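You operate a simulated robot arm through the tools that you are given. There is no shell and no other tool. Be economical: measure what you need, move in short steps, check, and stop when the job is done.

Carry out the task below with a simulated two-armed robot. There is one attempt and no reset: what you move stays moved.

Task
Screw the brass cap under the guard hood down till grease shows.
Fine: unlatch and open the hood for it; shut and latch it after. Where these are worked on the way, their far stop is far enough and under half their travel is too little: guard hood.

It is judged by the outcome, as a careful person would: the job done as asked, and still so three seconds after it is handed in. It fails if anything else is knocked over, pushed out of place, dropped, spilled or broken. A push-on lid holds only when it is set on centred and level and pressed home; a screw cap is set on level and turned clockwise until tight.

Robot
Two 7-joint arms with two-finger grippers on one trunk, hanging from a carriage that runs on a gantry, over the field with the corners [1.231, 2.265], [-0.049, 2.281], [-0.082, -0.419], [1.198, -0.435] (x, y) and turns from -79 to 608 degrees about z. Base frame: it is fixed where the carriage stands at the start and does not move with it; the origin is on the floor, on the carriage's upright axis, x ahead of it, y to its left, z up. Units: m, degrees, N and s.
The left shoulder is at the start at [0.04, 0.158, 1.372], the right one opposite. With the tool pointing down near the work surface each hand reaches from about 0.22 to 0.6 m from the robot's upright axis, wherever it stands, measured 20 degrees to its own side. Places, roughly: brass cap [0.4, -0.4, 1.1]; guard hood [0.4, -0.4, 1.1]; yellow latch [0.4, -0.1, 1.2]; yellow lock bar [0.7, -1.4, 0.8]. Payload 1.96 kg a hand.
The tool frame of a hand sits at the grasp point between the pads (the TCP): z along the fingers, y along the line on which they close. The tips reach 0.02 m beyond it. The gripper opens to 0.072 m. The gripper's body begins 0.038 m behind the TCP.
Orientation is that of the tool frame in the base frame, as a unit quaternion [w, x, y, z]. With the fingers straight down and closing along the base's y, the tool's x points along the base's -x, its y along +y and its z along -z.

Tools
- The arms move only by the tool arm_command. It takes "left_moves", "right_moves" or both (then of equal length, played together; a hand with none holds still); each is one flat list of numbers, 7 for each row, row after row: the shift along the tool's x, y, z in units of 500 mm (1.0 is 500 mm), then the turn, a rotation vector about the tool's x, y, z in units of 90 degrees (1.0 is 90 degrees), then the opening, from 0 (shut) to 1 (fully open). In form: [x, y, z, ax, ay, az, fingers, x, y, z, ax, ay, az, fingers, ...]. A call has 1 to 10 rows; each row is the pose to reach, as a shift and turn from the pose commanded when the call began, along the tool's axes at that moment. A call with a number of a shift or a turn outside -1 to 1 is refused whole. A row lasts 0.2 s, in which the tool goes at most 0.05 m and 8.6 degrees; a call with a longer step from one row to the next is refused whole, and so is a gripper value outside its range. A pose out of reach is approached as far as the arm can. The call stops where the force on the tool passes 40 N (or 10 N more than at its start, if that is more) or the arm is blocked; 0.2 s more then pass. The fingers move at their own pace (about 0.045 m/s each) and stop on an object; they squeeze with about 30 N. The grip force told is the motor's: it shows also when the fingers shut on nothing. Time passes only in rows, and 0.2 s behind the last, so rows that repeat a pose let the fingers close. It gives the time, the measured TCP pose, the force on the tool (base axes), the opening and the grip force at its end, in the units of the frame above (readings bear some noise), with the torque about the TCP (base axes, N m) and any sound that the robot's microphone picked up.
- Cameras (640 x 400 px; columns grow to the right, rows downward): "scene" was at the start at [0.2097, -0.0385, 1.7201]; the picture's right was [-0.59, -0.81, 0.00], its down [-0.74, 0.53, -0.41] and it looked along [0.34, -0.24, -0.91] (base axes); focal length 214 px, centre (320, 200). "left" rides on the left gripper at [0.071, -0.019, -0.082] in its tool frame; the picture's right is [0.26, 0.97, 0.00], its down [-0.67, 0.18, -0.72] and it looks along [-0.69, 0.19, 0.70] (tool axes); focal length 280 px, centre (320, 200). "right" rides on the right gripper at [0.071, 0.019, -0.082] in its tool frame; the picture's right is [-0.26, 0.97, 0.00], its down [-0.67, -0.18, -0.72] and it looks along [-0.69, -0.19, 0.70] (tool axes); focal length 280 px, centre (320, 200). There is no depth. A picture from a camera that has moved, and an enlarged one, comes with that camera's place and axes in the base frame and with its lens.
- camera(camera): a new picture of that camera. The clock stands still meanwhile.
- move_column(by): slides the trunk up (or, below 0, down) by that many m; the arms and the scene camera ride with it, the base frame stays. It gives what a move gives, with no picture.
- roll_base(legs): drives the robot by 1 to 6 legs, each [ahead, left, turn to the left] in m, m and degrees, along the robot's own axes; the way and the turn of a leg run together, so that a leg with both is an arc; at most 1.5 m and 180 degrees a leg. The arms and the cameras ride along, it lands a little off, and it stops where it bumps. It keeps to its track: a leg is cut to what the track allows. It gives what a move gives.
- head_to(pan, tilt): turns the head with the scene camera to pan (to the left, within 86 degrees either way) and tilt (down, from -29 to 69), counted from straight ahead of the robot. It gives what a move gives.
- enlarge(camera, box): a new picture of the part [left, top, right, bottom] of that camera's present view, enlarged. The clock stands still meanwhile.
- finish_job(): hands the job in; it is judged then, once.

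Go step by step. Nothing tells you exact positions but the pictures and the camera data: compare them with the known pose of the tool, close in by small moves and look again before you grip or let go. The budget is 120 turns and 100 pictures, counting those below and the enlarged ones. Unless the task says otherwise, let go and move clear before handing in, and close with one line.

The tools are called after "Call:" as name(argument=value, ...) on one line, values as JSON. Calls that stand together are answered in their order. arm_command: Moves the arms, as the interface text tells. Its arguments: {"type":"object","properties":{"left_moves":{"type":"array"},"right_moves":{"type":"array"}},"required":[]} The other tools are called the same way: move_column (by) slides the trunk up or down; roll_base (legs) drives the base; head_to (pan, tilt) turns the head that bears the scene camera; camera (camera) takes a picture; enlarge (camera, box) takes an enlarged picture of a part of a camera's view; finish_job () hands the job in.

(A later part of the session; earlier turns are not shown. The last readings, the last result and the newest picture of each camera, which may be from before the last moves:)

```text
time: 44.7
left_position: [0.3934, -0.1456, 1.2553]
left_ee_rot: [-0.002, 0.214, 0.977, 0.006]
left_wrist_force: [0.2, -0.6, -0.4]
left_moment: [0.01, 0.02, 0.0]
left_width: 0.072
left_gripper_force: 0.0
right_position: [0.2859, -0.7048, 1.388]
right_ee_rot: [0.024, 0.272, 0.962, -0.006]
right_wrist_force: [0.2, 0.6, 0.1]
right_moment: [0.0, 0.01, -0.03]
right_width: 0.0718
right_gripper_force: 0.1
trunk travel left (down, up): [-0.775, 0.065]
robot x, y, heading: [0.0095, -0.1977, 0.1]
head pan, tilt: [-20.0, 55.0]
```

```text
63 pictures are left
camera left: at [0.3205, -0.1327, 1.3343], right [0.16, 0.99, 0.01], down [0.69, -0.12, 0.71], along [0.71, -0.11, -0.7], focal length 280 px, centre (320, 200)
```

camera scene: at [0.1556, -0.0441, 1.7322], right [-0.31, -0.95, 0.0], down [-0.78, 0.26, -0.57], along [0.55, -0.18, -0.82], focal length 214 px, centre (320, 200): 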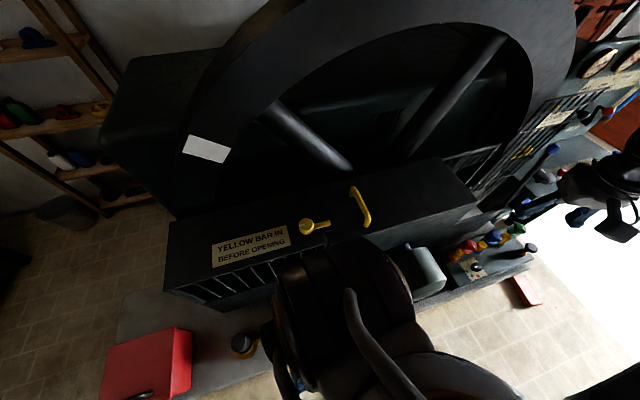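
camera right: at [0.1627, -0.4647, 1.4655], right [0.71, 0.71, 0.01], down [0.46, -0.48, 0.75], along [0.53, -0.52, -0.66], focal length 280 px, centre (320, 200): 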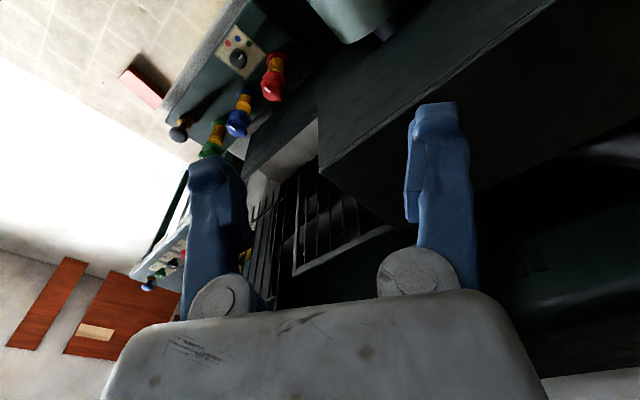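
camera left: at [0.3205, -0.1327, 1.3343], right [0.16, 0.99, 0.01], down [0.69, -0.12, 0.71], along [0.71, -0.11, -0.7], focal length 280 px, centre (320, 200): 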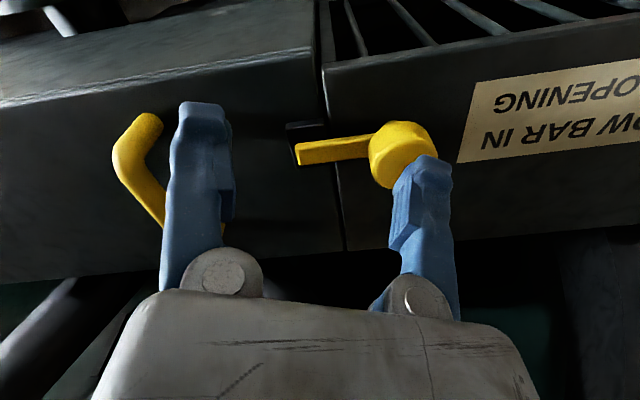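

Call:
enlarge(camera="left", box=[250, 90, 450, 215])

```text
3.20 times, centred on (350, 152) of left
camera zoom: at [0.3205, -0.1327, 1.3343], right [0.16, 0.99, 0.01], down [0.69, -0.12, 0.71], along [0.71, -0.11, -0.7], focal length 897 px, centre (224, 352)
```

zoom: 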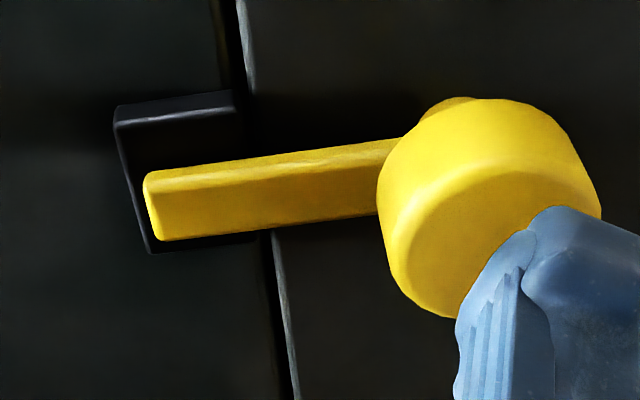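

The lever simply lies over a flat keeper pad with its sides free. I'll turn the left hand so that the fingers straddle the lever in x.

Call:
arm_command(left_moves=[-0.013, 0.005, 0, 0, 0, 0.09, 1, -0.026, 0.01, 0, 0, 0, 0.18, 1, -0.04, 0.016, 0, 0, 0, 0.27, 1, -0.053, 0.021, 0, 0, 0, 0.36, 1, -0.066, 0.027, 0, 0, 0, 0.45, 1, -0.08, 0.032, 0.03, 0, 0, 0.54, 1, -0.09, 0.037, 0.06, 0, 0, 0.63, 1, -0.102, 0.042, 0.09, 0, 0, 0.72, 1])

Call:
camera(camera="left")

```text
time: 46.5
left_position: [0.4497, -0.146, 1.209]
left_ee_rot: [-0.004, 0.704, 0.71, 0.004]
left_wrist_force: [0.1, 0.1, 0.0]
left_moment: [0.0, -0.03, 0.01]
left_width: 0.0719
left_gripper_force: 0.2
right_position: [0.2856, -0.7045, 1.3871]
right_ee_rot: [0.023, 0.271, 0.962, -0.007]
right_wrist_force: [0.3, 0.5, 1.2]
right_moment: [-0.03, 0.0, 0.0]
right_width: 0.0719
right_gripper_force: 0.1
trunk travel left (down, up): [-0.775, 0.065]
robot x, y, heading: [0.0097, -0.2014, -0.2]
head pan, tilt: [-20.0, 55.0]
```

```text
61 pictures are left
camera left: at [0.4294, -0.0765, 1.289], right [0.96, 0.27, 0.0], down [0.19, -0.68, 0.71], along [0.19, -0.68, -0.71], focal length 280 px, centre (320, 200)
```

left: 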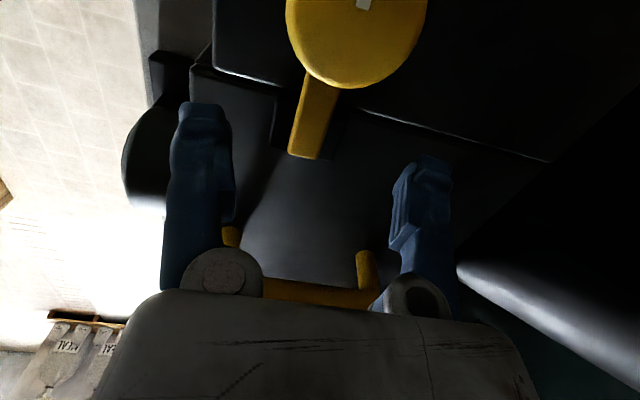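

Call:
arm_command(left_moves=[0, 0, 0.03, 0, 0, 0, 1, 0, 0, 0.064, 0, 0, 0, 1, 0, 0, 0.064, 0, 0, 0, 0.6, 0, 0, 0.064, 0, 0, 0, 0.3, 0, 0, 0.064, 0, 0, 0, 0.15, 0, 0, 0.064, 0, 0, 0, 0.15, 0, 0, 0.064, 0, 0, 0, 0.15])

Call:
camera(camera="left")

```text
time: 48.1
left_position: [0.4496, -0.1455, 1.1762]
left_ee_rot: [-0.003, 0.703, 0.711, 0.004]
left_wrist_force: [-0.3, 0.5, 0.6]
left_moment: [0.02, -0.03, -0.03]
left_width: 0.011
left_gripper_force: 0.0
right_position: [0.2848, -0.7047, 1.3874]
right_ee_rot: [0.023, 0.27, 0.962, -0.006]
right_wrist_force: [0.2, -0.5, 0.1]
right_moment: [-0.04, -0.03, 0.0]
right_width: 0.072
right_gripper_force: 0.0
trunk travel left (down, up): [-0.775, 0.065]
robot x, y, heading: [0.0092, -0.2008, 0.1]
head pan, tilt: [-20.0, 55.0]
```

```text
60 pictures are left
camera left: at [0.4299, -0.0752, 1.257], right [0.96, 0.27, 0.0], down [0.19, -0.68, 0.71], along [0.2, -0.68, -0.71], focal length 280 px, centre (320, 200)
```

left: 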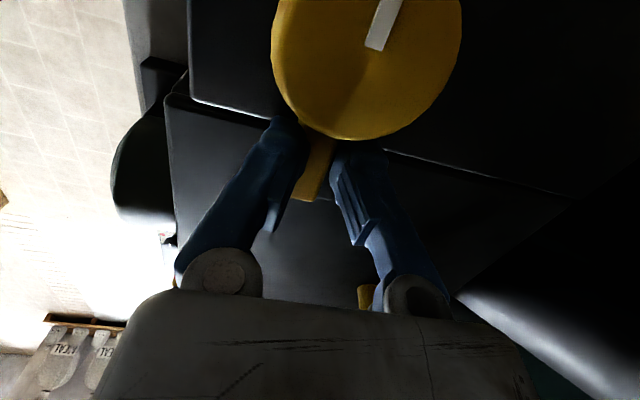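

Call:
arm_command(left_moves=[0.001, 0.0145, 0, 0, 0, -0.089, 0.15, 0.004, 0.0287, 0, 0, 0, -0.178, 0.15, 0.009, 0.0423, 0, 0, 0, -0.267, 0.15])

Call:
camera(camera="left")

```text
time: 48.9
left_position: [0.4719, -0.1401, 1.175]
left_ee_rot: [-0.002, 0.538, 0.843, 0.004]
left_wrist_force: [-0.8, 0.1, 0.4]
left_moment: [-0.01, -0.02, -0.01]
left_width: 0.0107
left_gripper_force: 0.2
right_position: [0.2848, -0.7048, 1.3882]
right_ee_rot: [0.023, 0.271, 0.962, -0.006]
right_wrist_force: [0.6, 0.1, 0.0]
right_moment: [0.0, 0.0, -0.02]
right_width: 0.0719
right_gripper_force: 0.0
trunk travel left (down, up): [-0.775, 0.065]
robot x, y, heading: [0.0079, -0.1981, -0.1]
head pan, tilt: [-20.0, 55.0]
```

```text
59 pictures are left
camera left: at [0.4233, -0.0843, 1.2563], right [0.77, 0.64, 0.01], down [0.45, -0.54, 0.71], along [0.46, -0.54, -0.7], focal length 280 px, centre (320, 200)
```

left: 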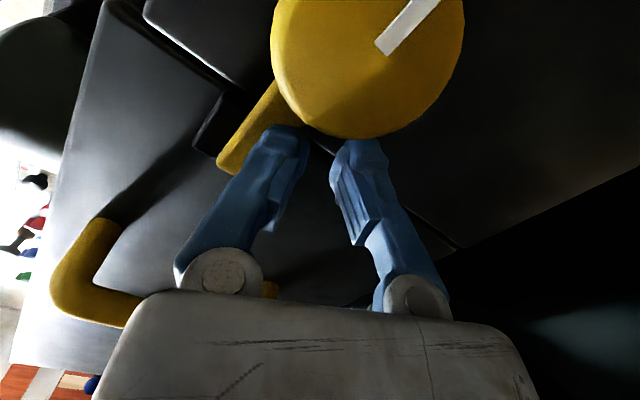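

The fingers passed above the lever, so it sits lower. I'll go down beside it, feeling for the surface.

Call:
arm_command(left_moves=[0, 0, 0.01, 0, 0, 0, 0, 0, 0, 0.02, 0, 0, 0, 0, 0, 0, 0.03, 0, 0, 0, 0, 0, 0, 0.04, 0, 0, 0, 0, 0, 0, 0.05, 0, 0, 0, 0])

Call:
camera(camera="left")

```text
time: 49.7
left_position: [0.4708, -0.1394, 1.1635]
left_ee_rot: [-0.002, 0.539, 0.842, 0.004]
left_wrist_force: [-8.2, 3.0, 17.6]
left_moment: [0.0, 0.18, -0.03]
left_width: 0.0
left_gripper_force: 29.6
right_position: [0.2865, -0.7051, 1.3869]
right_ee_rot: [0.023, 0.272, 0.962, -0.007]
right_wrist_force: [-0.7, 0.3, -0.7]
right_moment: [-0.02, -0.04, 0.01]
right_width: 0.072
right_gripper_force: 0.0
trunk travel left (down, up): [-0.775, 0.065]
robot x, y, heading: [0.011, -0.1986, -0.1]
head pan, tilt: [-20.0, 55.0]
stopped in row 4 (left hand): the force on the tool passed its limit at 54 N (the readings are from after the stop); the commanded pose is now the measured one
```

```text
58 pictures are left
camera left: at [0.4235, -0.0837, 1.2448], right [0.77, 0.64, 0.01], down [0.45, -0.54, 0.71], along [0.46, -0.54, -0.7], focal length 280 px, centre (320, 200)
```

left: 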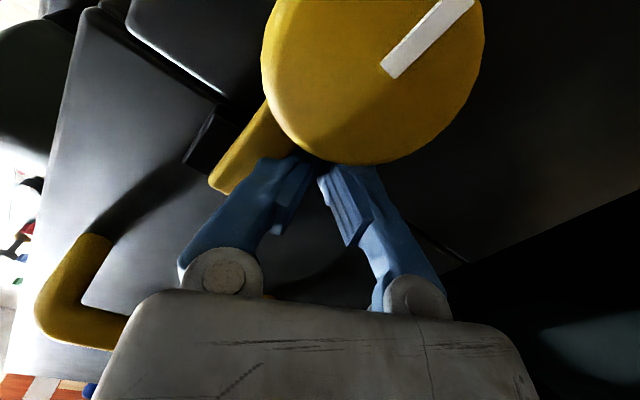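

Tip contact at z ≈ 1.143. I'll raise 3 mm and sweep the closed fingers clockwise round the pivot against the lever.

Call:
arm_command(left_moves=[0.0006, -0.014, -0.006, 0, 0, 0.089, 0, 0.003, -0.028, -0.006, 0, 0, 0.178, 0, 0.0076, -0.0416, -0.006, 0, 0, 0.267, 0, 0.0138, -0.0546, -0.006, 0, 0, 0.356, 0, 0.0218, -0.0662, -0.006, 0, 0, 0.444, 0, 0.0312, -0.0768, -0.006, 0, 0, 0.533, 0, 0.0422, -0.086, -0.006, 0, 0, 0.622, 0, 0.054, -0.0936, -0.006, 0, 0, 0.711, 0])

Call:
camera(camera="left")

```text
time: 51.5
left_position: [0.4175, -0.1345, 1.1662]
left_ee_rot: [-0.004, 0.904, 0.427, 0.003]
left_wrist_force: [-0.1, -0.1, -0.3]
left_moment: [-0.01, -0.01, 0.02]
left_width: 0.0
left_gripper_force: 29.4
right_position: [0.2846, -0.7054, 1.3882]
right_ee_rot: [0.023, 0.271, 0.962, -0.006]
right_wrist_force: [0.2, -0.3, -0.5]
right_moment: [0.0, 0.02, 0.0]
right_width: 0.0717
right_gripper_force: 0.1
trunk travel left (down, up): [-0.775, 0.065]
robot x, y, heading: [0.0057, -0.2019, -0.1]
head pan, tilt: [-20.0, 55.0]
```

```text
57 pictures are left
camera left: at [0.4475, -0.0685, 1.2471], right [0.91, -0.41, 0.0], down [-0.29, -0.64, 0.71], along [-0.29, -0.65, -0.71], focal length 280 px, centre (320, 200)
```

left: 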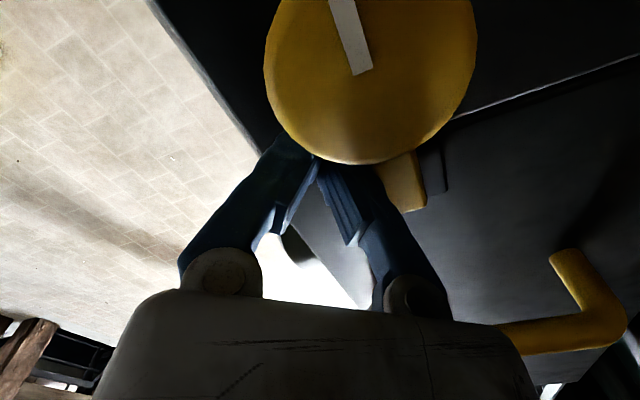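

Passed over again, so the lever is lower still. I'll feel downward on this side.

Call:
arm_command(left_moves=[0, 0, 0.008, 0, 0, 0, 0, 0, 0, 0.016, 0, 0, 0, 0, 0, 0, 0.024, 0, 0, 0, 0, 0, 0, 0.032, 0, 0, 0, 0, 0, 0, 0.04, 0, 0, 0, 0, 0, 0, 0.048, 0, 0, 0, 0, 0, 0, 0.056, 0, 0, 0, 0, 0, 0, 0.064, 0, 0, 0, 0])

Call:
camera(camera="left")

```text
time: 52.0
left_position: [0.4183, -0.1356, 1.1642]
left_ee_rot: [-0.003, 0.905, 0.426, 0.003]
left_wrist_force: [-8.9, 1.6, 20.3]
left_moment: [-0.01, 0.19, 0.05]
left_width: 0.0
left_gripper_force: 29.8
right_position: [0.2869, -0.7034, 1.3883]
right_ee_rot: [0.024, 0.271, 0.962, -0.007]
right_wrist_force: [0.0, -0.5, 0.6]
right_moment: [0.0, -0.01, -0.01]
right_width: 0.072
right_gripper_force: 0.0
trunk travel left (down, up): [-0.775, 0.065]
robot x, y, heading: [0.0092, -0.2031, -0.2]
head pan, tilt: [-20.0, 55.0]
stopped in row 2 (left hand): the force on the tool passed its limit at 52 N (the readings are from after the stop); the commanded pose is now the measured one
```

```text
56 pictures are left
camera left: at [0.4472, -0.0685, 1.2449], right [0.91, -0.41, 0.0], down [-0.29, -0.64, 0.71], along [-0.29, -0.65, -0.7], focal length 280 px, centre (320, 200)
```

left: 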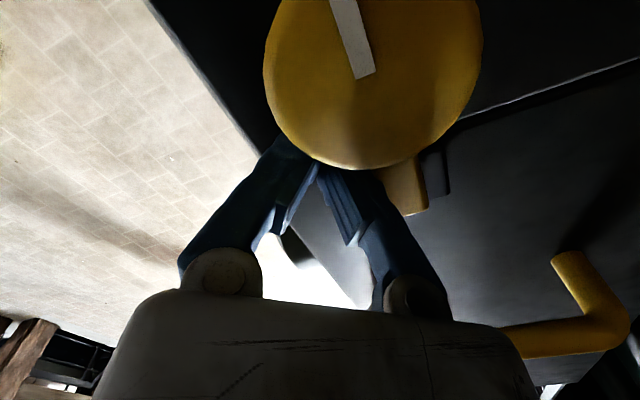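

The lever seems not to be caught by the fingers, though the disc stands well up (top ≈ 1.17). I'll grip the disc itself and turn it.

Call:
arm_command(left_moves=[0, 0, -0.04, 0, 0, 0, 0, 0, 0, -0.09, 0, 0, 0, 0.5, 0.05, -0.001, -0.09, 0, 0, 0, 1, 0.098, -0.003, -0.09, 0, 0, 0, 1, 0.098, -0.003, -0.09, 0, 0, 0, 1, 0.098, -0.003, -0.09, 0, 0, 0, 1])

Call:
camera(camera="left")

```text
time: 53.4
left_position: [0.4464, -0.0978, 1.208]
left_ee_rot: [-0.003, 0.904, 0.427, 0.003]
left_wrist_force: [0.5, -0.5, -0.3]
left_moment: [0.03, 0.03, 0.0]
left_width: 0.0718
left_gripper_force: 0.1
right_position: [0.2856, -0.7032, 1.3888]
right_ee_rot: [0.022, 0.271, 0.962, -0.006]
right_wrist_force: [1.5, 0.1, 0.2]
right_moment: [0.0, -0.02, 0.01]
right_width: 0.0721
right_gripper_force: 0.2
trunk travel left (down, up): [-0.775, 0.065]
robot x, y, heading: [0.0094, -0.202, 0.2]
head pan, tilt: [-20.0, 55.0]
```

```text
55 pictures are left
camera left: at [0.4761, -0.0309, 1.2891], right [0.91, -0.41, 0.0], down [-0.29, -0.64, 0.71], along [-0.29, -0.65, -0.71], focal length 280 px, centre (320, 200)
```

left: 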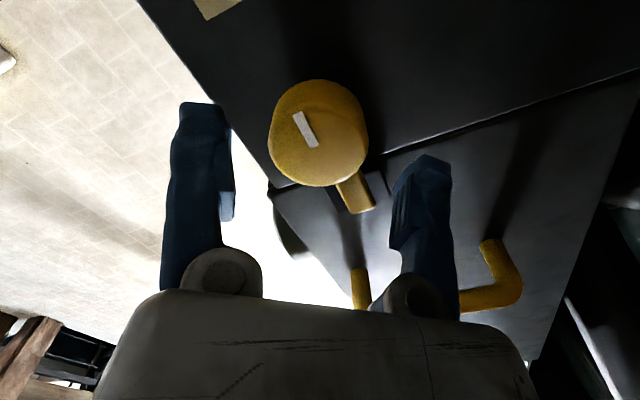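

The disc is centred between the fingers. Down and grip it.

Call:
arm_command(left_moves=[0, 0, 0.04, 0, 0, 0, 1, 0, 0, 0.08, 0, 0, 0, 1, 0, 0, 0.083, 0, 0, 0, 0.6, 0, 0, 0.083, 0, 0, 0, 0.4, 0, 0, 0.083, 0, 0, 0, 0.4, 0, 0, 0.083, 0, 0, 0, 0.4])

```text
time: 54.8
left_position: [0.4483, -0.0972, 1.167]
left_ee_rot: [-0.003, 0.904, 0.428, 0.003]
left_wrist_force: [-12.0, 1.3, 17.1]
left_moment: [-0.85, -1.18, 0.13]
left_width: 0.0501
left_gripper_force: 16.2
right_position: [0.2856, -0.7048, 1.3883]
right_ee_rot: [0.022, 0.272, 0.962, -0.006]
right_wrist_force: [-0.2, 0.5, -0.1]
right_moment: [0.0, 0.0, 0.0]
right_width: 0.072
right_gripper_force: 0.1
trunk travel left (down, up): [-0.775, 0.065]
robot x, y, heading: [0.0083, -0.2003, 0.2]
head pan, tilt: [-20.0, 55.0]
```

Call:
arm_command(left_moves=[0, 0, -0.006, 0, 0, 0, 0, 0, 0, -0.006, 0, 0, 0, 0, 0, 0, -0.006, 0, 0, -0.06, 0, 0, 0, -0.006, 0, 0, -0.12, 0, 0, 0, -0.006, 0, 0, -0.18, 0])

Call:
camera(camera="left")

```text
time: 55.7
left_position: [0.4457, -0.0954, 1.1684]
left_ee_rot: [-0.005, 0.874, 0.486, 0.002]
left_wrist_force: [2.9, 3.9, -17.9]
left_moment: [-0.22, -1.03, -0.01]
left_width: 0.0414
left_gripper_force: 39.3
right_position: [0.2854, -0.7051, 1.3882]
right_ee_rot: [0.023, 0.271, 0.962, -0.006]
right_wrist_force: [0.5, -0.1, -0.6]
right_moment: [-0.02, -0.02, 0.02]
right_width: 0.0724
right_gripper_force: 0.0
trunk travel left (down, up): [-0.775, 0.065]
robot x, y, heading: [0.0108, -0.2009, -0.1]
head pan, tilt: [-20.0, 55.0]
stopped in row 4 (left hand): the force on the tool passed its limit at 42 N (the readings are from after the stop); the commanded pose is now the measured one
```

```text
54 pictures are left
camera left: at [0.4676, -0.0256, 1.248], right [0.96, -0.29, 0.0], down [-0.2, -0.68, 0.71], along [-0.21, -0.68, -0.71], focal length 280 px, centre (320, 200)
```

left: 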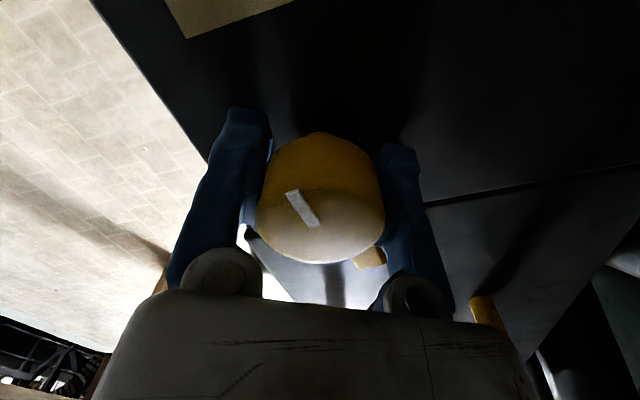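

The disc appears to have turned a little counter-clockwise. I'll go on turning that way.

Call:
arm_command(left_moves=[0, 0, 0, 0, 0, -0.06, 0.2, 0, 0, 0, 0, 0, -0.12, 0.2, 0, 0, 0, 0, 0, -0.18, 0.2, 0, 0, 0, 0, 0, -0.24, 0.2, 0, 0, 0, 0, 0, -0.3, 0.2, 0, 0, 0, 0, 0, -0.36, 0.2])

Call:
camera(camera="left")

```text
time: 56.5
left_position: [0.4472, -0.0951, 1.1668]
left_ee_rot: [-0.006, 0.808, 0.589, 0.003]
left_wrist_force: [1.9, 1.4, -14.6]
left_moment: [-0.19, -1.27, 0.01]
left_width: 0.041
left_gripper_force: 39.9
right_position: [0.2851, -0.7042, 1.3881]
right_ee_rot: [0.023, 0.271, 0.962, -0.007]
right_wrist_force: [-0.3, 0.0, -0.2]
right_moment: [0.03, -0.01, -0.02]
right_width: 0.0721
right_gripper_force: 0.1
trunk travel left (down, up): [-0.775, 0.065]
robot x, y, heading: [0.0084, -0.2013, 0.2]
head pan, tilt: [-20.0, 55.0]
stopped in row 3 (left hand): the force on the tool passed its limit at 42 N (the readings are from after the stop); the commanded pose is now the measured one
```

```text
53 pictures are left
camera left: at [0.4499, -0.0226, 1.2481], right [1.0, -0.05, 0.0], down [-0.03, -0.71, 0.71], along [-0.03, -0.71, -0.71], focal length 280 px, centre (320, 200)
```

left: 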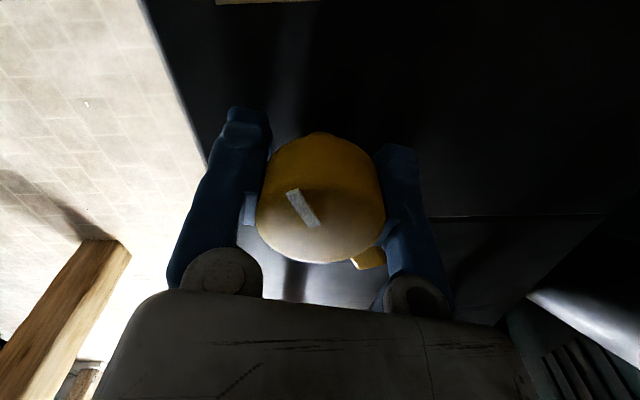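

The disc turns with the hand. Continuing, easing down slightly to relieve the vertical load.

Call:
arm_command(left_moves=[0, 0, 0.003, 0, 0, -0.05, 0.2, 0, 0, 0.004, 0, 0, -0.1, 0.2, 0, 0, 0.005, 0, 0, -0.15, 0.2, 0, 0, 0.005, 0, 0, -0.2, 0.2, 0, 0, 0.005, 0, 0, -0.25, 0.2, 0, 0, 0.005, 0, 0, -0.3, 0.2, 0, 0, 0.005, 0, 0, -0.35, 0.2, 0, 0, 0.005, 0, 0, -0.4, 0.2])

Call:
camera(camera="left")

```text
time: 57.4
left_position: [0.4463, -0.0951, 1.1672]
left_ee_rot: [-0.004, 0.732, 0.682, 0.003]
left_wrist_force: [-10.0, 0.9, 20.3]
left_moment: [0.08, 0.08, 0.02]
left_width: 0.0409
left_gripper_force: 40.3
right_position: [0.2856, -0.7036, 1.3873]
right_ee_rot: [0.023, 0.27, 0.962, -0.007]
right_wrist_force: [-0.5, -0.3, -0.7]
right_moment: [0.01, 0.01, -0.02]
right_width: 0.0719
right_gripper_force: 0.0
trunk travel left (down, up): [-0.775, 0.065]
robot x, y, heading: [0.0075, -0.2029, 0.1]
head pan, tilt: [-20.0, 55.0]
stopped in row 4 (left hand): the force on the tool passed its limit at 43 N (the readings are from after the stop); the commanded pose is now the measured one
```

```text
52 pictures are left
camera left: at [0.4323, -0.0239, 1.248], right [0.98, 0.19, 0.0], down [0.14, -0.69, 0.71], along [0.14, -0.7, -0.71], focal length 280 px, centre (320, 200)
```

left: 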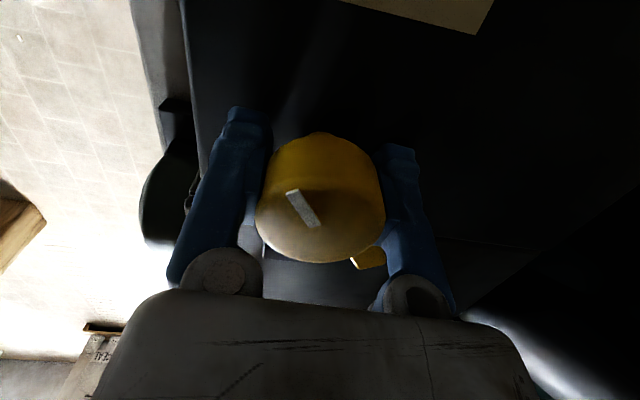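

Call:
arm_command(left_moves=[0, 0, -0.001, 0, 0, -0.06, 0.2, 0, 0, -0.001, 0, 0, -0.12, 0.2, 0, 0, -0.001, 0, 0, -0.18, 0.2, 0, 0, -0.001, 0, 0, -0.24, 0.2, 0, 0, -0.001, 0, 0, -0.3, 0.2, 0, 0, -0.001, 0, 0, -0.36, 0.2, 0, 0, -0.001, 0, 0, -0.42, 0.2, 0, 0, -0.001, 0, 0, -0.48, 0.2, 0, 0, -0.001, 0, 0, -0.54, 0.2, 0, 0, -0.001, 0, 0, -0.6, 0.2])

```text
time: 59.7
left_position: [0.4469, -0.0965, 1.1669]
left_ee_rot: [-0.002, 0.343, 0.939, 0.005]
left_wrist_force: [-8.1, 1.2, 13.5]
left_moment: [0.34, 0.11, 0.03]
left_width: 0.0414
left_gripper_force: 39.1
right_position: [0.2864, -0.7042, 1.3868]
right_ee_rot: [0.023, 0.27, 0.962, -0.007]
right_wrist_force: [-0.3, 0.3, 0.3]
right_moment: [-0.01, 0.02, 0.02]
right_width: 0.0723
right_gripper_force: 0.1
trunk travel left (down, up): [-0.775, 0.065]
robot x, y, heading: [0.0083, -0.1981, -0.0]
head pan, tilt: [-20.0, 55.0]
stopped in row 10 (left hand): the force on the tool passed its limit at 40 N (the readings are from after the stop); the commanded pose is now the measured one
```

Call:
arm_command(left_moves=[0, 0, 0, 0, 0, 0, 0.7, 0, 0, 0, 0, 0, 0, 1, 0, 0, 0, 0, 0, 0, 1, 0, 0, -0.07, 0, 0, 0, 1, 0, 0, -0.14, 0, 0, 0, 1, 0.1, 0, -0.2, 0, 0, 0, 1])

Call:
camera(camera="left")

```text
refused: row 6 steps farther than a row can; nothing moved
```

```text
51 pictures are left
camera left: at [0.3803, -0.0648, 1.2476], right [0.42, 0.91, 0.01], down [0.63, -0.3, 0.71], along [0.65, -0.3, -0.7], focal length 280 px, centre (320, 200)
```

left: 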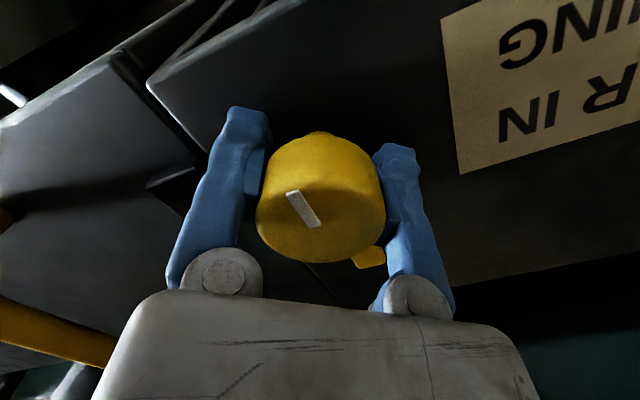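

The lever now points toward the wheel, off the keeper. I'll release and lift clear.

Call:
arm_command(left_moves=[0, 0, 0, 0, 0, 0, 0.7, 0, 0, 0, 0, 0, 0, 1, 0, 0, 0, 0, 0, 0, 1, 0, 0, -0.07, 0, 0, 0, 1, 0, 0, -0.14, 0, 0, 0, 1, 0.06, 0, -0.2, 0, 0, 0, 1])

Call:
camera(camera="left")

```text
time: 61.1
left_position: [0.4267, -0.0786, 1.2675]
left_ee_rot: [-0.002, 0.344, 0.939, 0.004]
left_wrist_force: [0.6, -0.4, 0.5]
left_moment: [-0.01, 0.01, 0.0]
left_width: 0.072
left_gripper_force: 0.1
right_position: [0.2848, -0.7038, 1.3886]
right_ee_rot: [0.023, 0.27, 0.962, -0.007]
right_wrist_force: [-0.4, 0.4, 0.4]
right_moment: [-0.03, 0.0, -0.01]
right_width: 0.0722
right_gripper_force: 0.1
trunk travel left (down, up): [-0.775, 0.065]
robot x, y, heading: [0.0066, -0.2029, -0.3]
head pan, tilt: [-20.0, 55.0]
```

```text
50 pictures are left
camera left: at [0.3584, -0.0473, 1.3475], right [0.42, 0.91, 0.01], down [0.63, -0.3, 0.71], along [0.65, -0.3, -0.7], focal length 280 px, centre (320, 200)
```

left: 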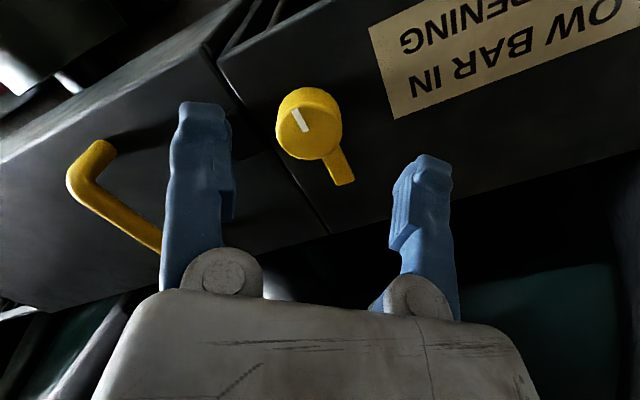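

Unlatched. Next I'll pull the left hand back, move the robot to y ≈ -0.38, and bring the right hand over the handle.

Call:
arm_command(left_moves=[0.07, -0.01, -0.05, 0, 0, 0, 1, 0.14, -0.02, -0.1, 0, 0, 0, 1, 0.21, -0.03, -0.15, 0, 0, 0, 1, 0.28, -0.04, -0.2, 0, 0, 0, 1, 0.36, -0.04, -0.26, 0, 0, 0, 1], right_moves=[0, 0.05, 0, 0, 0, -0.07, 1, 0, 0.1, 0, 0, 0, -0.14, 1, 0, 0.15, 0, 0, -0.01, -0.21, 1, 0, 0.2, 0, 0, -0.02, -0.28, 1, 0, 0.25, 0, 0, -0.03, -0.35, 1])

Call:
roll_base(legs=[[0, -0.17, 0]])

Call:
camera(camera="right")

```text
time: 62.3
left_position: [0.2797, 0.0169, 1.3952]
left_ee_rot: [-0.002, 0.345, 0.939, 0.003]
left_wrist_force: [-0.2, 0.1, -0.6]
left_moment: [0.02, -0.01, 0.02]
left_width: 0.0718
left_gripper_force: 0.0
left hand out of reach, approached as far as the arm can: row 5
right_position: [0.3505, -0.596, 1.3879]
right_ee_rot: [0.043, -0.001, 0.999, -0.018]
right_wrist_force: [0.5, -0.1, -0.5]
right_moment: [0.0, 0.02, -0.02]
right_width: 0.0717
right_gripper_force: 0.1
trunk travel left (down, up): [-0.775, 0.065]
robot x, y, heading: [0.0097, -0.2013, 0.5]
head pan, tilt: [-20.0, 55.0]
```

```text
time: 63.7
left_position: [0.28, -0.1514, 1.3939]
left_ee_rot: [-0.003, 0.344, 0.939, 0.004]
left_wrist_force: [-0.4, -0.7, 0.2]
left_moment: [-0.02, 0.01, 0.03]
left_width: 0.0721
left_gripper_force: 0.0
right_position: [0.3502, -0.7646, 1.3871]
right_ee_rot: [0.042, -0.001, 0.999, -0.02]
right_wrist_force: [-1.2, -0.2, -0.5]
right_moment: [0.01, 0.03, 0.0]
right_width: 0.072
right_gripper_force: 0.1
trunk travel left (down, up): [-0.775, 0.065]
robot x, y, heading: [0.0069, -0.3684, 0.1]
head pan, tilt: [-20.0, 55.0]
```

```text
49 pictures are left
camera right: at [0.2732, -0.7424, 1.4618], right [0.26, 0.97, -0.01], down [0.61, -0.15, 0.78], along [0.75, -0.21, -0.63], focal length 280 px, centre (320, 200)
```

right: 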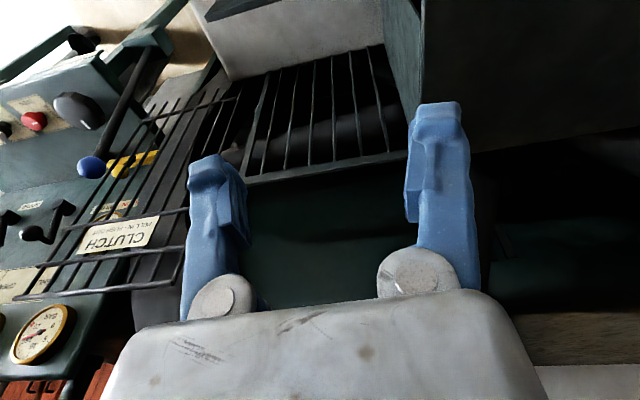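

Call:
arm_command(right_moves=[-0.0127, 0.0937, 0.0174, -0.003, 0.006, 0, 1, -0.0254, 0.1874, 0.0348, -0.006, 0.012, 0, 1, -0.0381, 0.2811, 0.0522, -0.009, 0.018, 0, 1, -0.0508, 0.3748, 0.0696, -0.012, 0.024, 0, 1, -0.0635, 0.4685, 0.087, -0.015, 0.03, 0, 1, -0.0762, 0.5622, 0.1044, -0.018, 0.036, 0, 1, -0.0889, 0.6559, 0.1218, -0.021, 0.042, 0, 1, -0.1016, 0.7496, 0.1392, -0.024, 0.048, 0, 1, -0.1143, 0.8433, 0.1566, -0.025, 0.053, 0, 1, -0.127, 0.937, 0.174, -0.025, 0.053, 0, 1])

Call:
camera(camera="right")

```text
time: 65.9
left_position: [0.28, -0.1516, 1.3957]
left_ee_rot: [-0.003, 0.344, 0.939, 0.004]
left_wrist_force: [-0.6, 0.4, 0.4]
left_moment: [0.03, 0.0, -0.04]
left_width: 0.0719
left_gripper_force: 0.1
right_position: [0.4242, -0.3143, 1.2956]
right_ee_rot: [-0.002, 0.006, 1.0, 0.009]
right_wrist_force: [0.2, -0.4, 0.7]
right_moment: [0.03, 0.01, 0.02]
right_width: 0.0721
right_gripper_force: 0.0
right hand out of reach, approached as far as the arm can: row 10
trunk travel left (down, up): [-0.775, 0.065]
robot x, y, heading: [0.0096, -0.3677, -0.0]
head pan, tilt: [-20.0, 55.0]
```

```text
48 pictures are left
camera right: at [0.353, -0.2961, 1.3775], right [0.27, 0.96, 0.02], down [0.67, -0.2, 0.71], along [0.69, -0.18, -0.7], focal length 280 px, centre (320, 200)
```

right: 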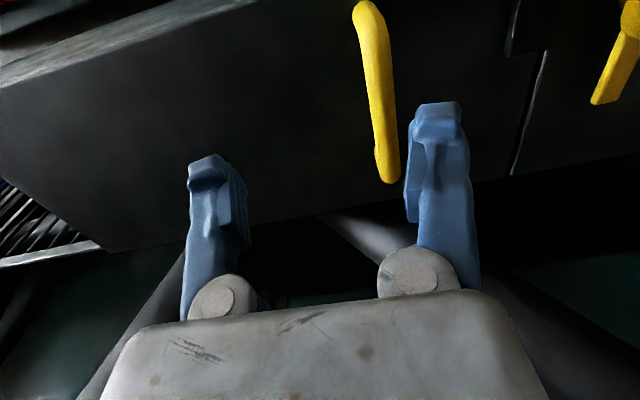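

The handle bar runs x ≈ 0.40–0.54 at y ≈ -0.277, top z ≈ 1.18. The arm is cramped there, so I'll shift the robot 0.1 m left and line up.

Call:
roll_base(legs=[[0, 0.1, 0]])

Call:
arm_command(right_moves=[-0.03, -0.042, 0.06, 0, 0, 0, 1, -0.06, -0.084, 0.12, 0, 0, 0, 1, -0.092, -0.126, 0.16, 0, 0, 0, 1])

Call:
camera(camera="right")

```text
time: 67.1
left_position: [0.2783, -0.0504, 1.3938]
left_ee_rot: [-0.002, 0.343, 0.939, 0.004]
left_wrist_force: [0.2, -0.4, -0.5]
left_moment: [-0.03, 0.0, 0.01]
left_width: 0.0722
left_gripper_force: 0.1
right_position: [0.4226, -0.2136, 1.2941]
right_ee_rot: [0.0, 0.004, 1.0, 0.007]
right_wrist_force: [0.6, 0.1, -0.4]
right_moment: [-0.05, 0.03, 0.0]
right_width: 0.0721
right_gripper_force: 0.1
trunk travel left (down, up): [-0.775, 0.065]
robot x, y, heading: [0.006, -0.2689, 0.3]
head pan, tilt: [-20.0, 55.0]
```

```text
time: 67.9
left_position: [0.2801, -0.0492, 1.3953]
left_ee_rot: [-0.003, 0.343, 0.939, 0.004]
left_wrist_force: [0.9, 0.3, 0.0]
left_moment: [-0.02, 0.0, 0.0]
left_width: 0.0721
left_gripper_force: 0.0
right_position: [0.4682, -0.2758, 1.2135]
right_ee_rot: [-0.001, 0.004, 1.0, 0.007]
right_wrist_force: [0.0, -0.6, 0.8]
right_moment: [-0.01, -0.01, 0.01]
right_width: 0.072
right_gripper_force: 0.1
trunk travel left (down, up): [-0.775, 0.065]
robot x, y, heading: [0.0056, -0.2713, -0.0]
head pan, tilt: [-20.0, 55.0]
```

```text
47 pictures are left
camera right: at [0.3976, -0.2567, 1.2954], right [0.27, 0.96, 0.01], down [0.67, -0.2, 0.71], along [0.69, -0.18, -0.7], focal length 280 px, centre (320, 200)
```

right: 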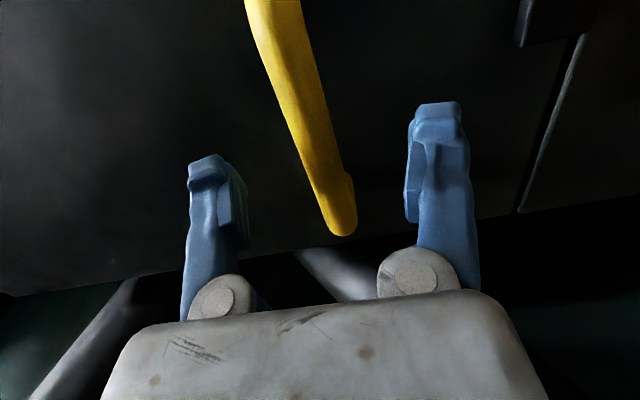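

Handle lies between the fingers. Down, close, and check the grip.

Call:
arm_command(right_moves=[0, 0, 0.035, 0, 0, 0, 1, 0, 0, 0.066, 0, 0, 0, 1, 0, 0, 0.066, 0, 0, 0, 0.6, 0, 0, 0.066, 0, 0, 0, 0.2, 0, 0, 0.066, 0, 0, 0, 0, 0, 0, 0.066, 0, 0, 0, 0, 0, 0, 0.066, 0, 0, 0, 0])

```text
time: 69.5
left_position: [0.2798, -0.05, 1.3957]
left_ee_rot: [-0.003, 0.342, 0.94, 0.003]
left_wrist_force: [-0.7, 0.2, -0.7]
left_moment: [-0.03, 0.03, 0.01]
left_width: 0.0721
left_gripper_force: 0.0
right_position: [0.4672, -0.2761, 1.1797]
right_ee_rot: [-0.002, 0.005, 1.0, 0.006]
right_wrist_force: [4.3, -10.0, -10.4]
right_moment: [0.04, 0.07, -0.11]
right_width: 0.006
right_gripper_force: 28.5
trunk travel left (down, up): [-0.775, 0.065]
robot x, y, heading: [0.0066, -0.2693, -0.0]
head pan, tilt: [-20.0, 55.0]
```

Call:
arm_command(right_moves=[0, -0.0015, -0.016, 0, 0, 0, 0, 0, -0.004, -0.032, 0, 0, 0, 0, 0, -0.008, -0.063, 0, 0, 0, 0])

Call:
camera(camera="right")

Call:
camera(camera="left")

```text
time: 69.8
left_position: [0.2799, -0.0495, 1.3954]
left_ee_rot: [-0.002, 0.343, 0.939, 0.004]
left_wrist_force: [0.5, 0.0, 0.4]
left_moment: [-0.01, 0.01, 0.01]
left_width: 0.0721
left_gripper_force: 0.0
right_position: [0.4671, -0.2756, 1.1794]
right_ee_rot: [-0.001, 0.005, 1.0, 0.005]
right_wrist_force: [3.7, -2.4, -13.1]
right_moment: [0.07, -0.35, 0.02]
right_width: 0.0061
right_gripper_force: 33.9
trunk travel left (down, up): [-0.775, 0.065]
robot x, y, heading: [0.0071, -0.2706, -0.2]
head pan, tilt: [-20.0, 55.0]
stopped in row 1 (right hand): the force on the tool passed its limit at 55 N (the readings are from after the stop); the commanded pose is now the measured one
```

```text
46 pictures are left
camera right: at [0.3971, -0.257, 1.2612], right [0.27, 0.96, 0.01], down [0.68, -0.2, 0.71], along [0.69, -0.19, -0.7], focal length 280 px, centre (320, 200)
```

right: 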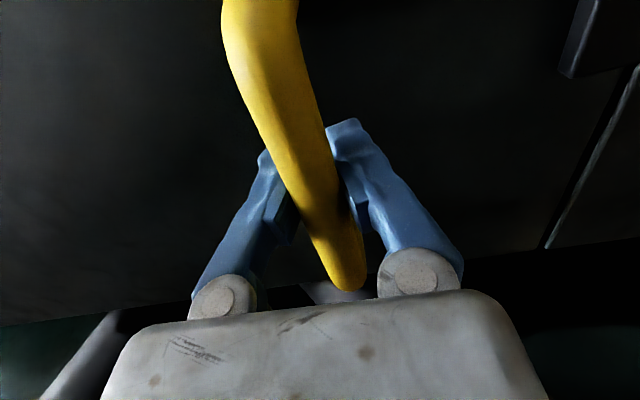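

```text
45 pictures are left
camera left: at [0.2126, -0.0192, 1.4756], right [0.42, 0.91, 0.01], down [0.63, -0.3, 0.71], along [0.65, -0.3, -0.7], focal length 280 px, centre (320, 200)
```

left: 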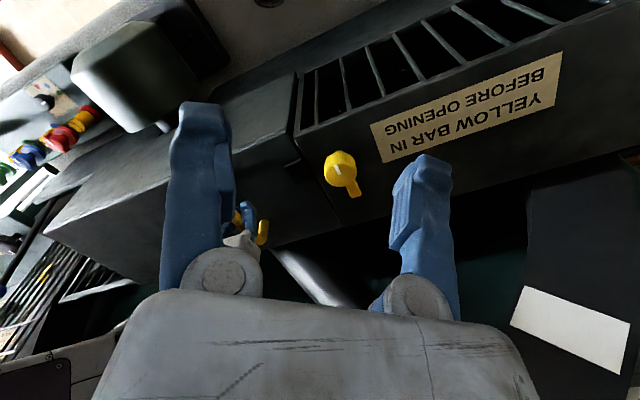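

Grip is good, but the lift hit the force limit at once. I'll retry with very small steps to tell jerk from a real stop.

Call:
arm_command(right_moves=[0, 0, -0.002, 0, 0, 0, 0.0, 0, 0, -0.005, 0, 0, 0, 0, 0, -0.001, -0.008, 0, 0, 0, 0, 0, -0.001, -0.012, 0, 0, 0, 0, 0, -0.002, -0.016, 0, 0, 0, 0, 0, -0.002, -0.02, 0, 0, 0, 0, 0, -0.003, -0.026, 0, 0, 0, 0])

```text
time: 70.4
left_position: [0.2809, -0.0493, 1.3952]
left_ee_rot: [-0.002, 0.343, 0.939, 0.005]
left_wrist_force: [-0.1, 0.3, 1.3]
left_moment: [0.01, 0.0, 0.01]
left_width: 0.0722
left_gripper_force: 0.0
right_position: [0.4682, -0.2767, 1.1799]
right_ee_rot: [-0.003, 0.006, 1.0, 0.005]
right_wrist_force: [4.7, 0.4, -15.2]
right_moment: [0.08, -0.46, -0.02]
right_width: 0.0062
right_gripper_force: 33.1
trunk travel left (down, up): [-0.775, 0.065]
robot x, y, heading: [0.0078, -0.266, 0.0]
head pan, tilt: [-20.0, 55.0]
stopped in row 2 (right hand): the force on the tool passed its limit at 45 N (the readings are from after the stop); the commanded pose is now the measured one
```

Call:
arm_command(right_moves=[0, -0.004, 0.001, 0, 0, 0, 0, 0, -0.008, 0.001, 0, 0, 0, 0, 0, -0.012, 0.001, 0, 0, 0, 0, 0, -0.016, 0.001, 0, 0, 0, 0, 0, -0.024, 0.001, 0, 0, 0, 0])

Call:
enlarge(camera="left", box=[200, 90, 440, 250])

```text
time: 71.6
left_position: [0.2807, -0.0496, 1.3947]
left_ee_rot: [-0.002, 0.343, 0.939, 0.004]
left_wrist_force: [-0.8, -0.7, 0.2]
left_moment: [0.01, -0.03, -0.02]
left_width: 0.0722
left_gripper_force: 0.2
right_position: [0.4684, -0.2875, 1.18]
right_ee_rot: [-0.003, 0.007, 1.0, 0.004]
right_wrist_force: [18.9, 1.7, -34.3]
right_moment: [0.02, 0.39, 0.06]
right_width: 0.006
right_gripper_force: 33.6
trunk travel left (down, up): [-0.775, 0.065]
robot x, y, heading: [0.0118, -0.2675, -0.3]
head pan, tilt: [-20.0, 55.0]
```

```text
2.50 times, centred on (320, 170) of left
camera zoom: at [0.2132, -0.019, 1.4755], right [0.42, 0.91, 0.01], down [0.63, -0.3, 0.71], along [0.65, -0.3, -0.7], focal length 701 px, centre (320, 275)
```

zoom: 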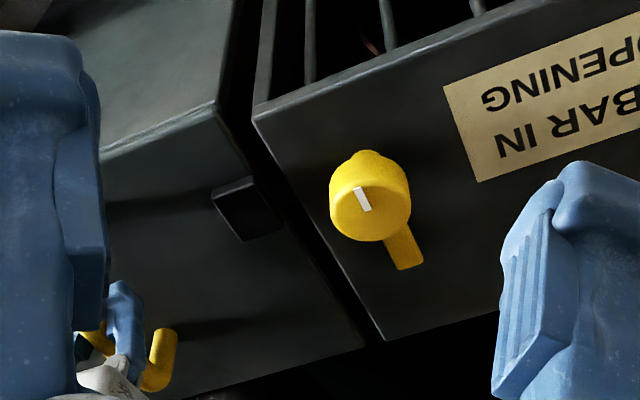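

It slid 11 mm toward -y freely: the hood slides to the right. I'll slide it along.

Call:
arm_command(right_moves=[0, -0.02, 0.001, 0, 0, 0, 0, 0, -0.05, 0.001, 0, 0, 0, 0, 0, -0.08, 0.001, 0, 0, 0, 0, 0, -0.11, 0.001, 0, 0, 0, 0, 0, -0.14, 0.001, 0, 0, 0, 0, 0, -0.17, 0.001, 0, 0, 0, 0, 0, -0.2, 0.001, 0, 0, 0, 0, 0, -0.23, 0.001, 0, 0, 0, 0])

Call:
camera(camera="left")

```text
time: 73.4
left_position: [0.2802, -0.0504, 1.3954]
left_ee_rot: [-0.002, 0.343, 0.939, 0.004]
left_wrist_force: [0.3, -0.7, 0.5]
left_moment: [0.03, 0.0, 0.0]
left_width: 0.0719
left_gripper_force: 0.1
right_position: [0.466, -0.4043, 1.1792]
right_ee_rot: [-0.002, 0.006, 1.0, 0.005]
right_wrist_force: [-9.5, -0.6, 15.1]
right_moment: [0.02, -0.07, 0.01]
right_width: 0.0058
right_gripper_force: 33.1
trunk travel left (down, up): [-0.775, 0.065]
robot x, y, heading: [0.0097, -0.2701, -0.0]
head pan, tilt: [-20.0, 55.0]
```

```text
43 pictures are left
camera left: at [0.2127, -0.0193, 1.4757], right [0.42, 0.91, 0.01], down [0.63, -0.3, 0.71], along [0.65, -0.3, -0.7], focal length 280 px, centre (320, 200)
```

left: 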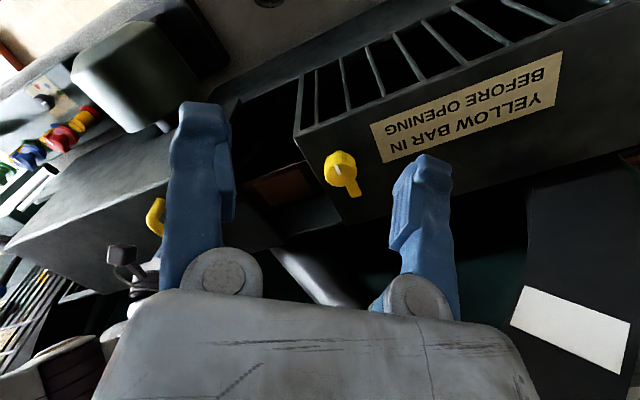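

Sliding nicely (to y ≈ -0.40). I'll keep going until it stops.

Call:
arm_command(right_moves=[0, -0.03, 0, 0, 0, 0, 0, 0, -0.07, 0, 0, 0, 0, 0, 0, -0.11, 0, 0, 0, 0, 0, 0, -0.15, 0, 0, 0, 0, 0, 0, -0.19, 0, 0, 0, 0, 0, 0, -0.23, 0, 0, 0, 0, 0, 0, -0.27, 0, 0, 0, 0, 0, 0, -0.31, 0, 0, 0, 0, 0, 0, -0.35, 0, 0, 0, 0, 0, 0, -0.39, 0, 0, 0, 0, 0])

Call:
camera(camera="left")

```text
time: 75.5
left_position: [0.2781, -0.0478, 1.3964]
left_ee_rot: [-0.002, 0.341, 0.94, 0.006]
left_wrist_force: [-0.3, 0.0, 0.0]
left_moment: [-0.03, -0.01, 0.01]
left_width: 0.0718
left_gripper_force: 0.1
right_position: [0.4641, -0.5753, 1.1737]
right_ee_rot: [-0.003, -0.004, 1.0, 0.014]
right_wrist_force: [-3.1, 14.6, -2.7]
right_moment: [-0.14, 0.09, -0.15]
right_width: 0.0063
right_gripper_force: 30.5
trunk travel left (down, up): [-0.775, 0.065]
robot x, y, heading: [0.0069, -0.2701, 0.3]
head pan, tilt: [-20.0, 55.0]
stopped in row 10 (right hand): the force on the tool passed its limit at 50 N (the readings are from after the stop); the commanded pose is now the measured one
```

```text
42 pictures are left
camera left: at [0.2118, -0.0168, 1.4759], right [0.42, 0.91, 0.01], down [0.63, -0.3, 0.71], along [0.65, -0.29, -0.7], focal length 280 px, centre (320, 200)
```

left: 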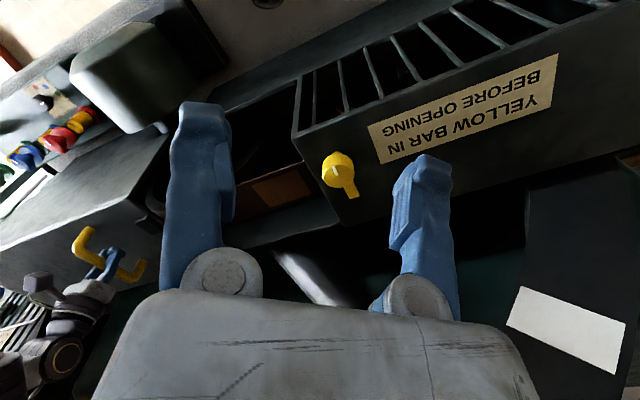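

Far stop reached (about 0.30 m of travel). Release the handle, lift the right hand, and bring the left hand to look into the opening.

Call:
arm_command(right_moves=[0, 0.005, 0, 0, 0, 0, 0.3, 0, 0.005, 0, 0, 0, 0, 0.7, 0, 0.005, 0, 0, 0, 0, 1, 0, 0.005, 0, 0, 0, 0, 1, 0, 0.005, -0.08, 0, 0, 0, 1, 0, 0.005, -0.16, 0, 0, 0, 1, 0.03, 0, -0.24, 0, 0, 0, 1, 0.06, -0.03, -0.3, 0, 0, 0, 1])

Call:
arm_command(left_moves=[-0.03, -0.07, 0, 0, 0, -0.05, 1, -0.06, -0.14, 0, 0, 0, -0.1, 1, -0.09, -0.2, 0, 0, 0, -0.15, 1, -0.1, -0.28, 0, 0, 0, -0.2, 1, -0.1, -0.36, 0, 0, 0, -0.25, 1])

Call:
camera(camera="left")

Call:
camera(camera="scene")

```text
time: 77.3
left_position: [0.2802, -0.0491, 1.3949]
left_ee_rot: [-0.003, 0.343, 0.939, 0.005]
left_wrist_force: [0.4, 0.2, 0.1]
left_moment: [-0.03, 0.02, -0.01]
left_width: 0.0722
left_gripper_force: 0.0
right_position: [0.4384, -0.5977, 1.3262]
right_ee_rot: [-0.003, 0.0, 1.0, 0.011]
right_wrist_force: [-0.5, 0.9, -0.4]
right_moment: [0.0, 0.0, 0.01]
right_width: 0.0722
right_gripper_force: 0.1
trunk travel left (down, up): [-0.775, 0.065]
robot x, y, heading: [0.0036, -0.2664, 0.2]
head pan, tilt: [-20.0, 55.0]
```

```text
time: 78.5
left_position: [0.2032, -0.2196, 1.3936]
left_ee_rot: [-0.001, 0.153, 0.988, 0.005]
left_wrist_force: [0.4, -0.5, 0.2]
left_moment: [0.04, 0.0, 0.0]
left_width: 0.0719
left_gripper_force: 0.0
right_position: [0.4389, -0.5981, 1.3256]
right_ee_rot: [-0.003, -0.001, 1.0, 0.011]
right_wrist_force: [-0.4, 0.3, 0.4]
right_moment: [-0.03, 0.03, 0.04]
right_width: 0.0722
right_gripper_force: 0.0
trunk travel left (down, up): [-0.775, 0.065]
robot x, y, heading: [0.0064, -0.2691, -0.1]
head pan, tilt: [-20.0, 55.0]
```

```text
41 pictures are left
camera left: at [0.1293, -0.2169, 1.4743], right [0.04, 1.0, 0.01], down [0.7, -0.04, 0.71], along [0.71, -0.02, -0.7], focal length 280 px, centre (320, 200)
```

left: 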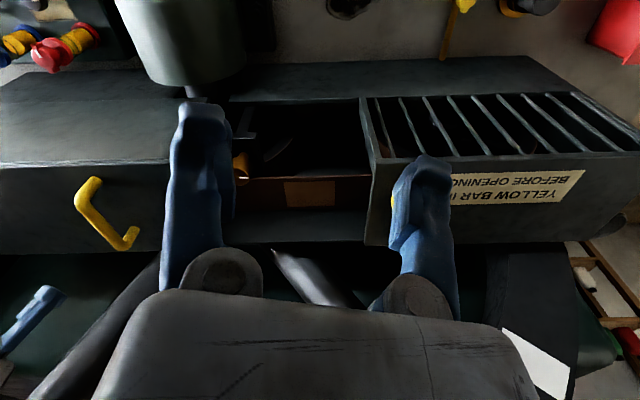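

```text
40 pictures are left
camera scene: at [0.2371, -0.295, 1.7322], right [-0.34, -0.94, 0.0], down [-0.77, 0.28, -0.57], along [0.54, -0.19, -0.82], focal length 214 px, centre (320, 200)
```

scene: 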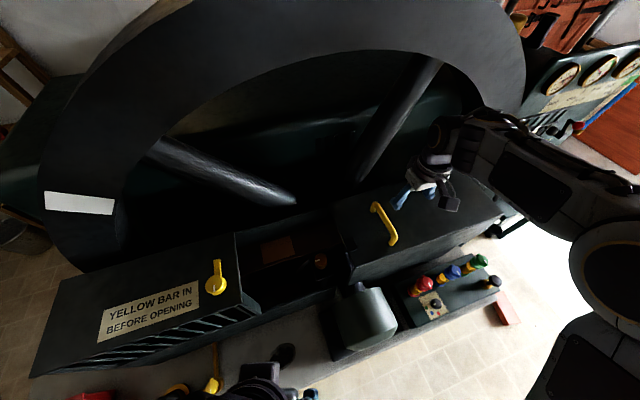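

Call:
enlarge(camera="scene", box=[220, 210, 370, 310])

Call:
enlarge(camera="left", box=[200, 90, 400, 250])

```text
4.00 times, centred on (295, 260) of scene
camera zoom: at [0.2371, -0.295, 1.7322], right [-0.34, -0.94, 0.0], down [-0.77, 0.28, -0.57], along [0.54, -0.19, -0.82], focal length 858 px, centre (420, -40)
```

zoom: 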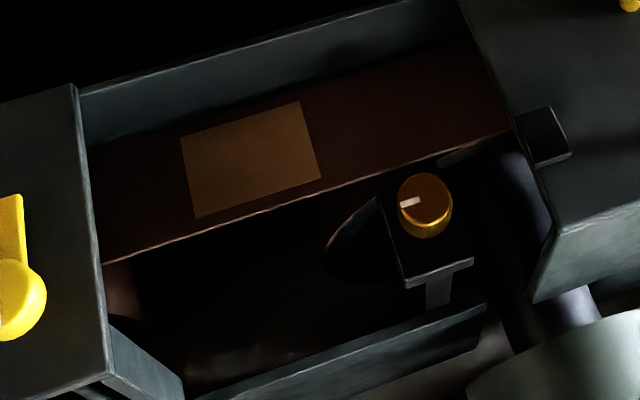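

```text
2.50 times, centred on (300, 170) of left
camera zoom: at [0.1293, -0.2169, 1.4743], right [0.04, 1.0, 0.01], down [0.7, -0.04, 0.71], along [0.71, -0.02, -0.7], focal length 701 px, centre (370, 275)
```

zoom: 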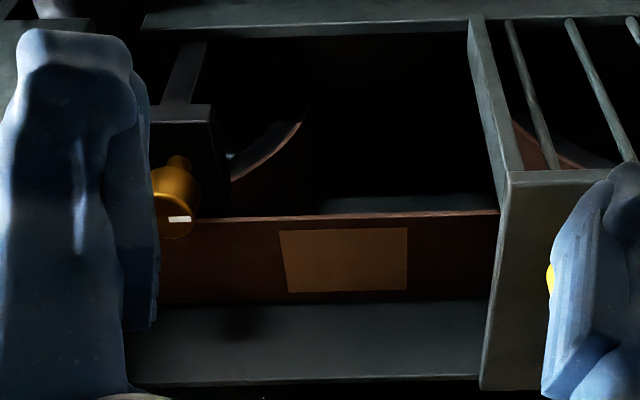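

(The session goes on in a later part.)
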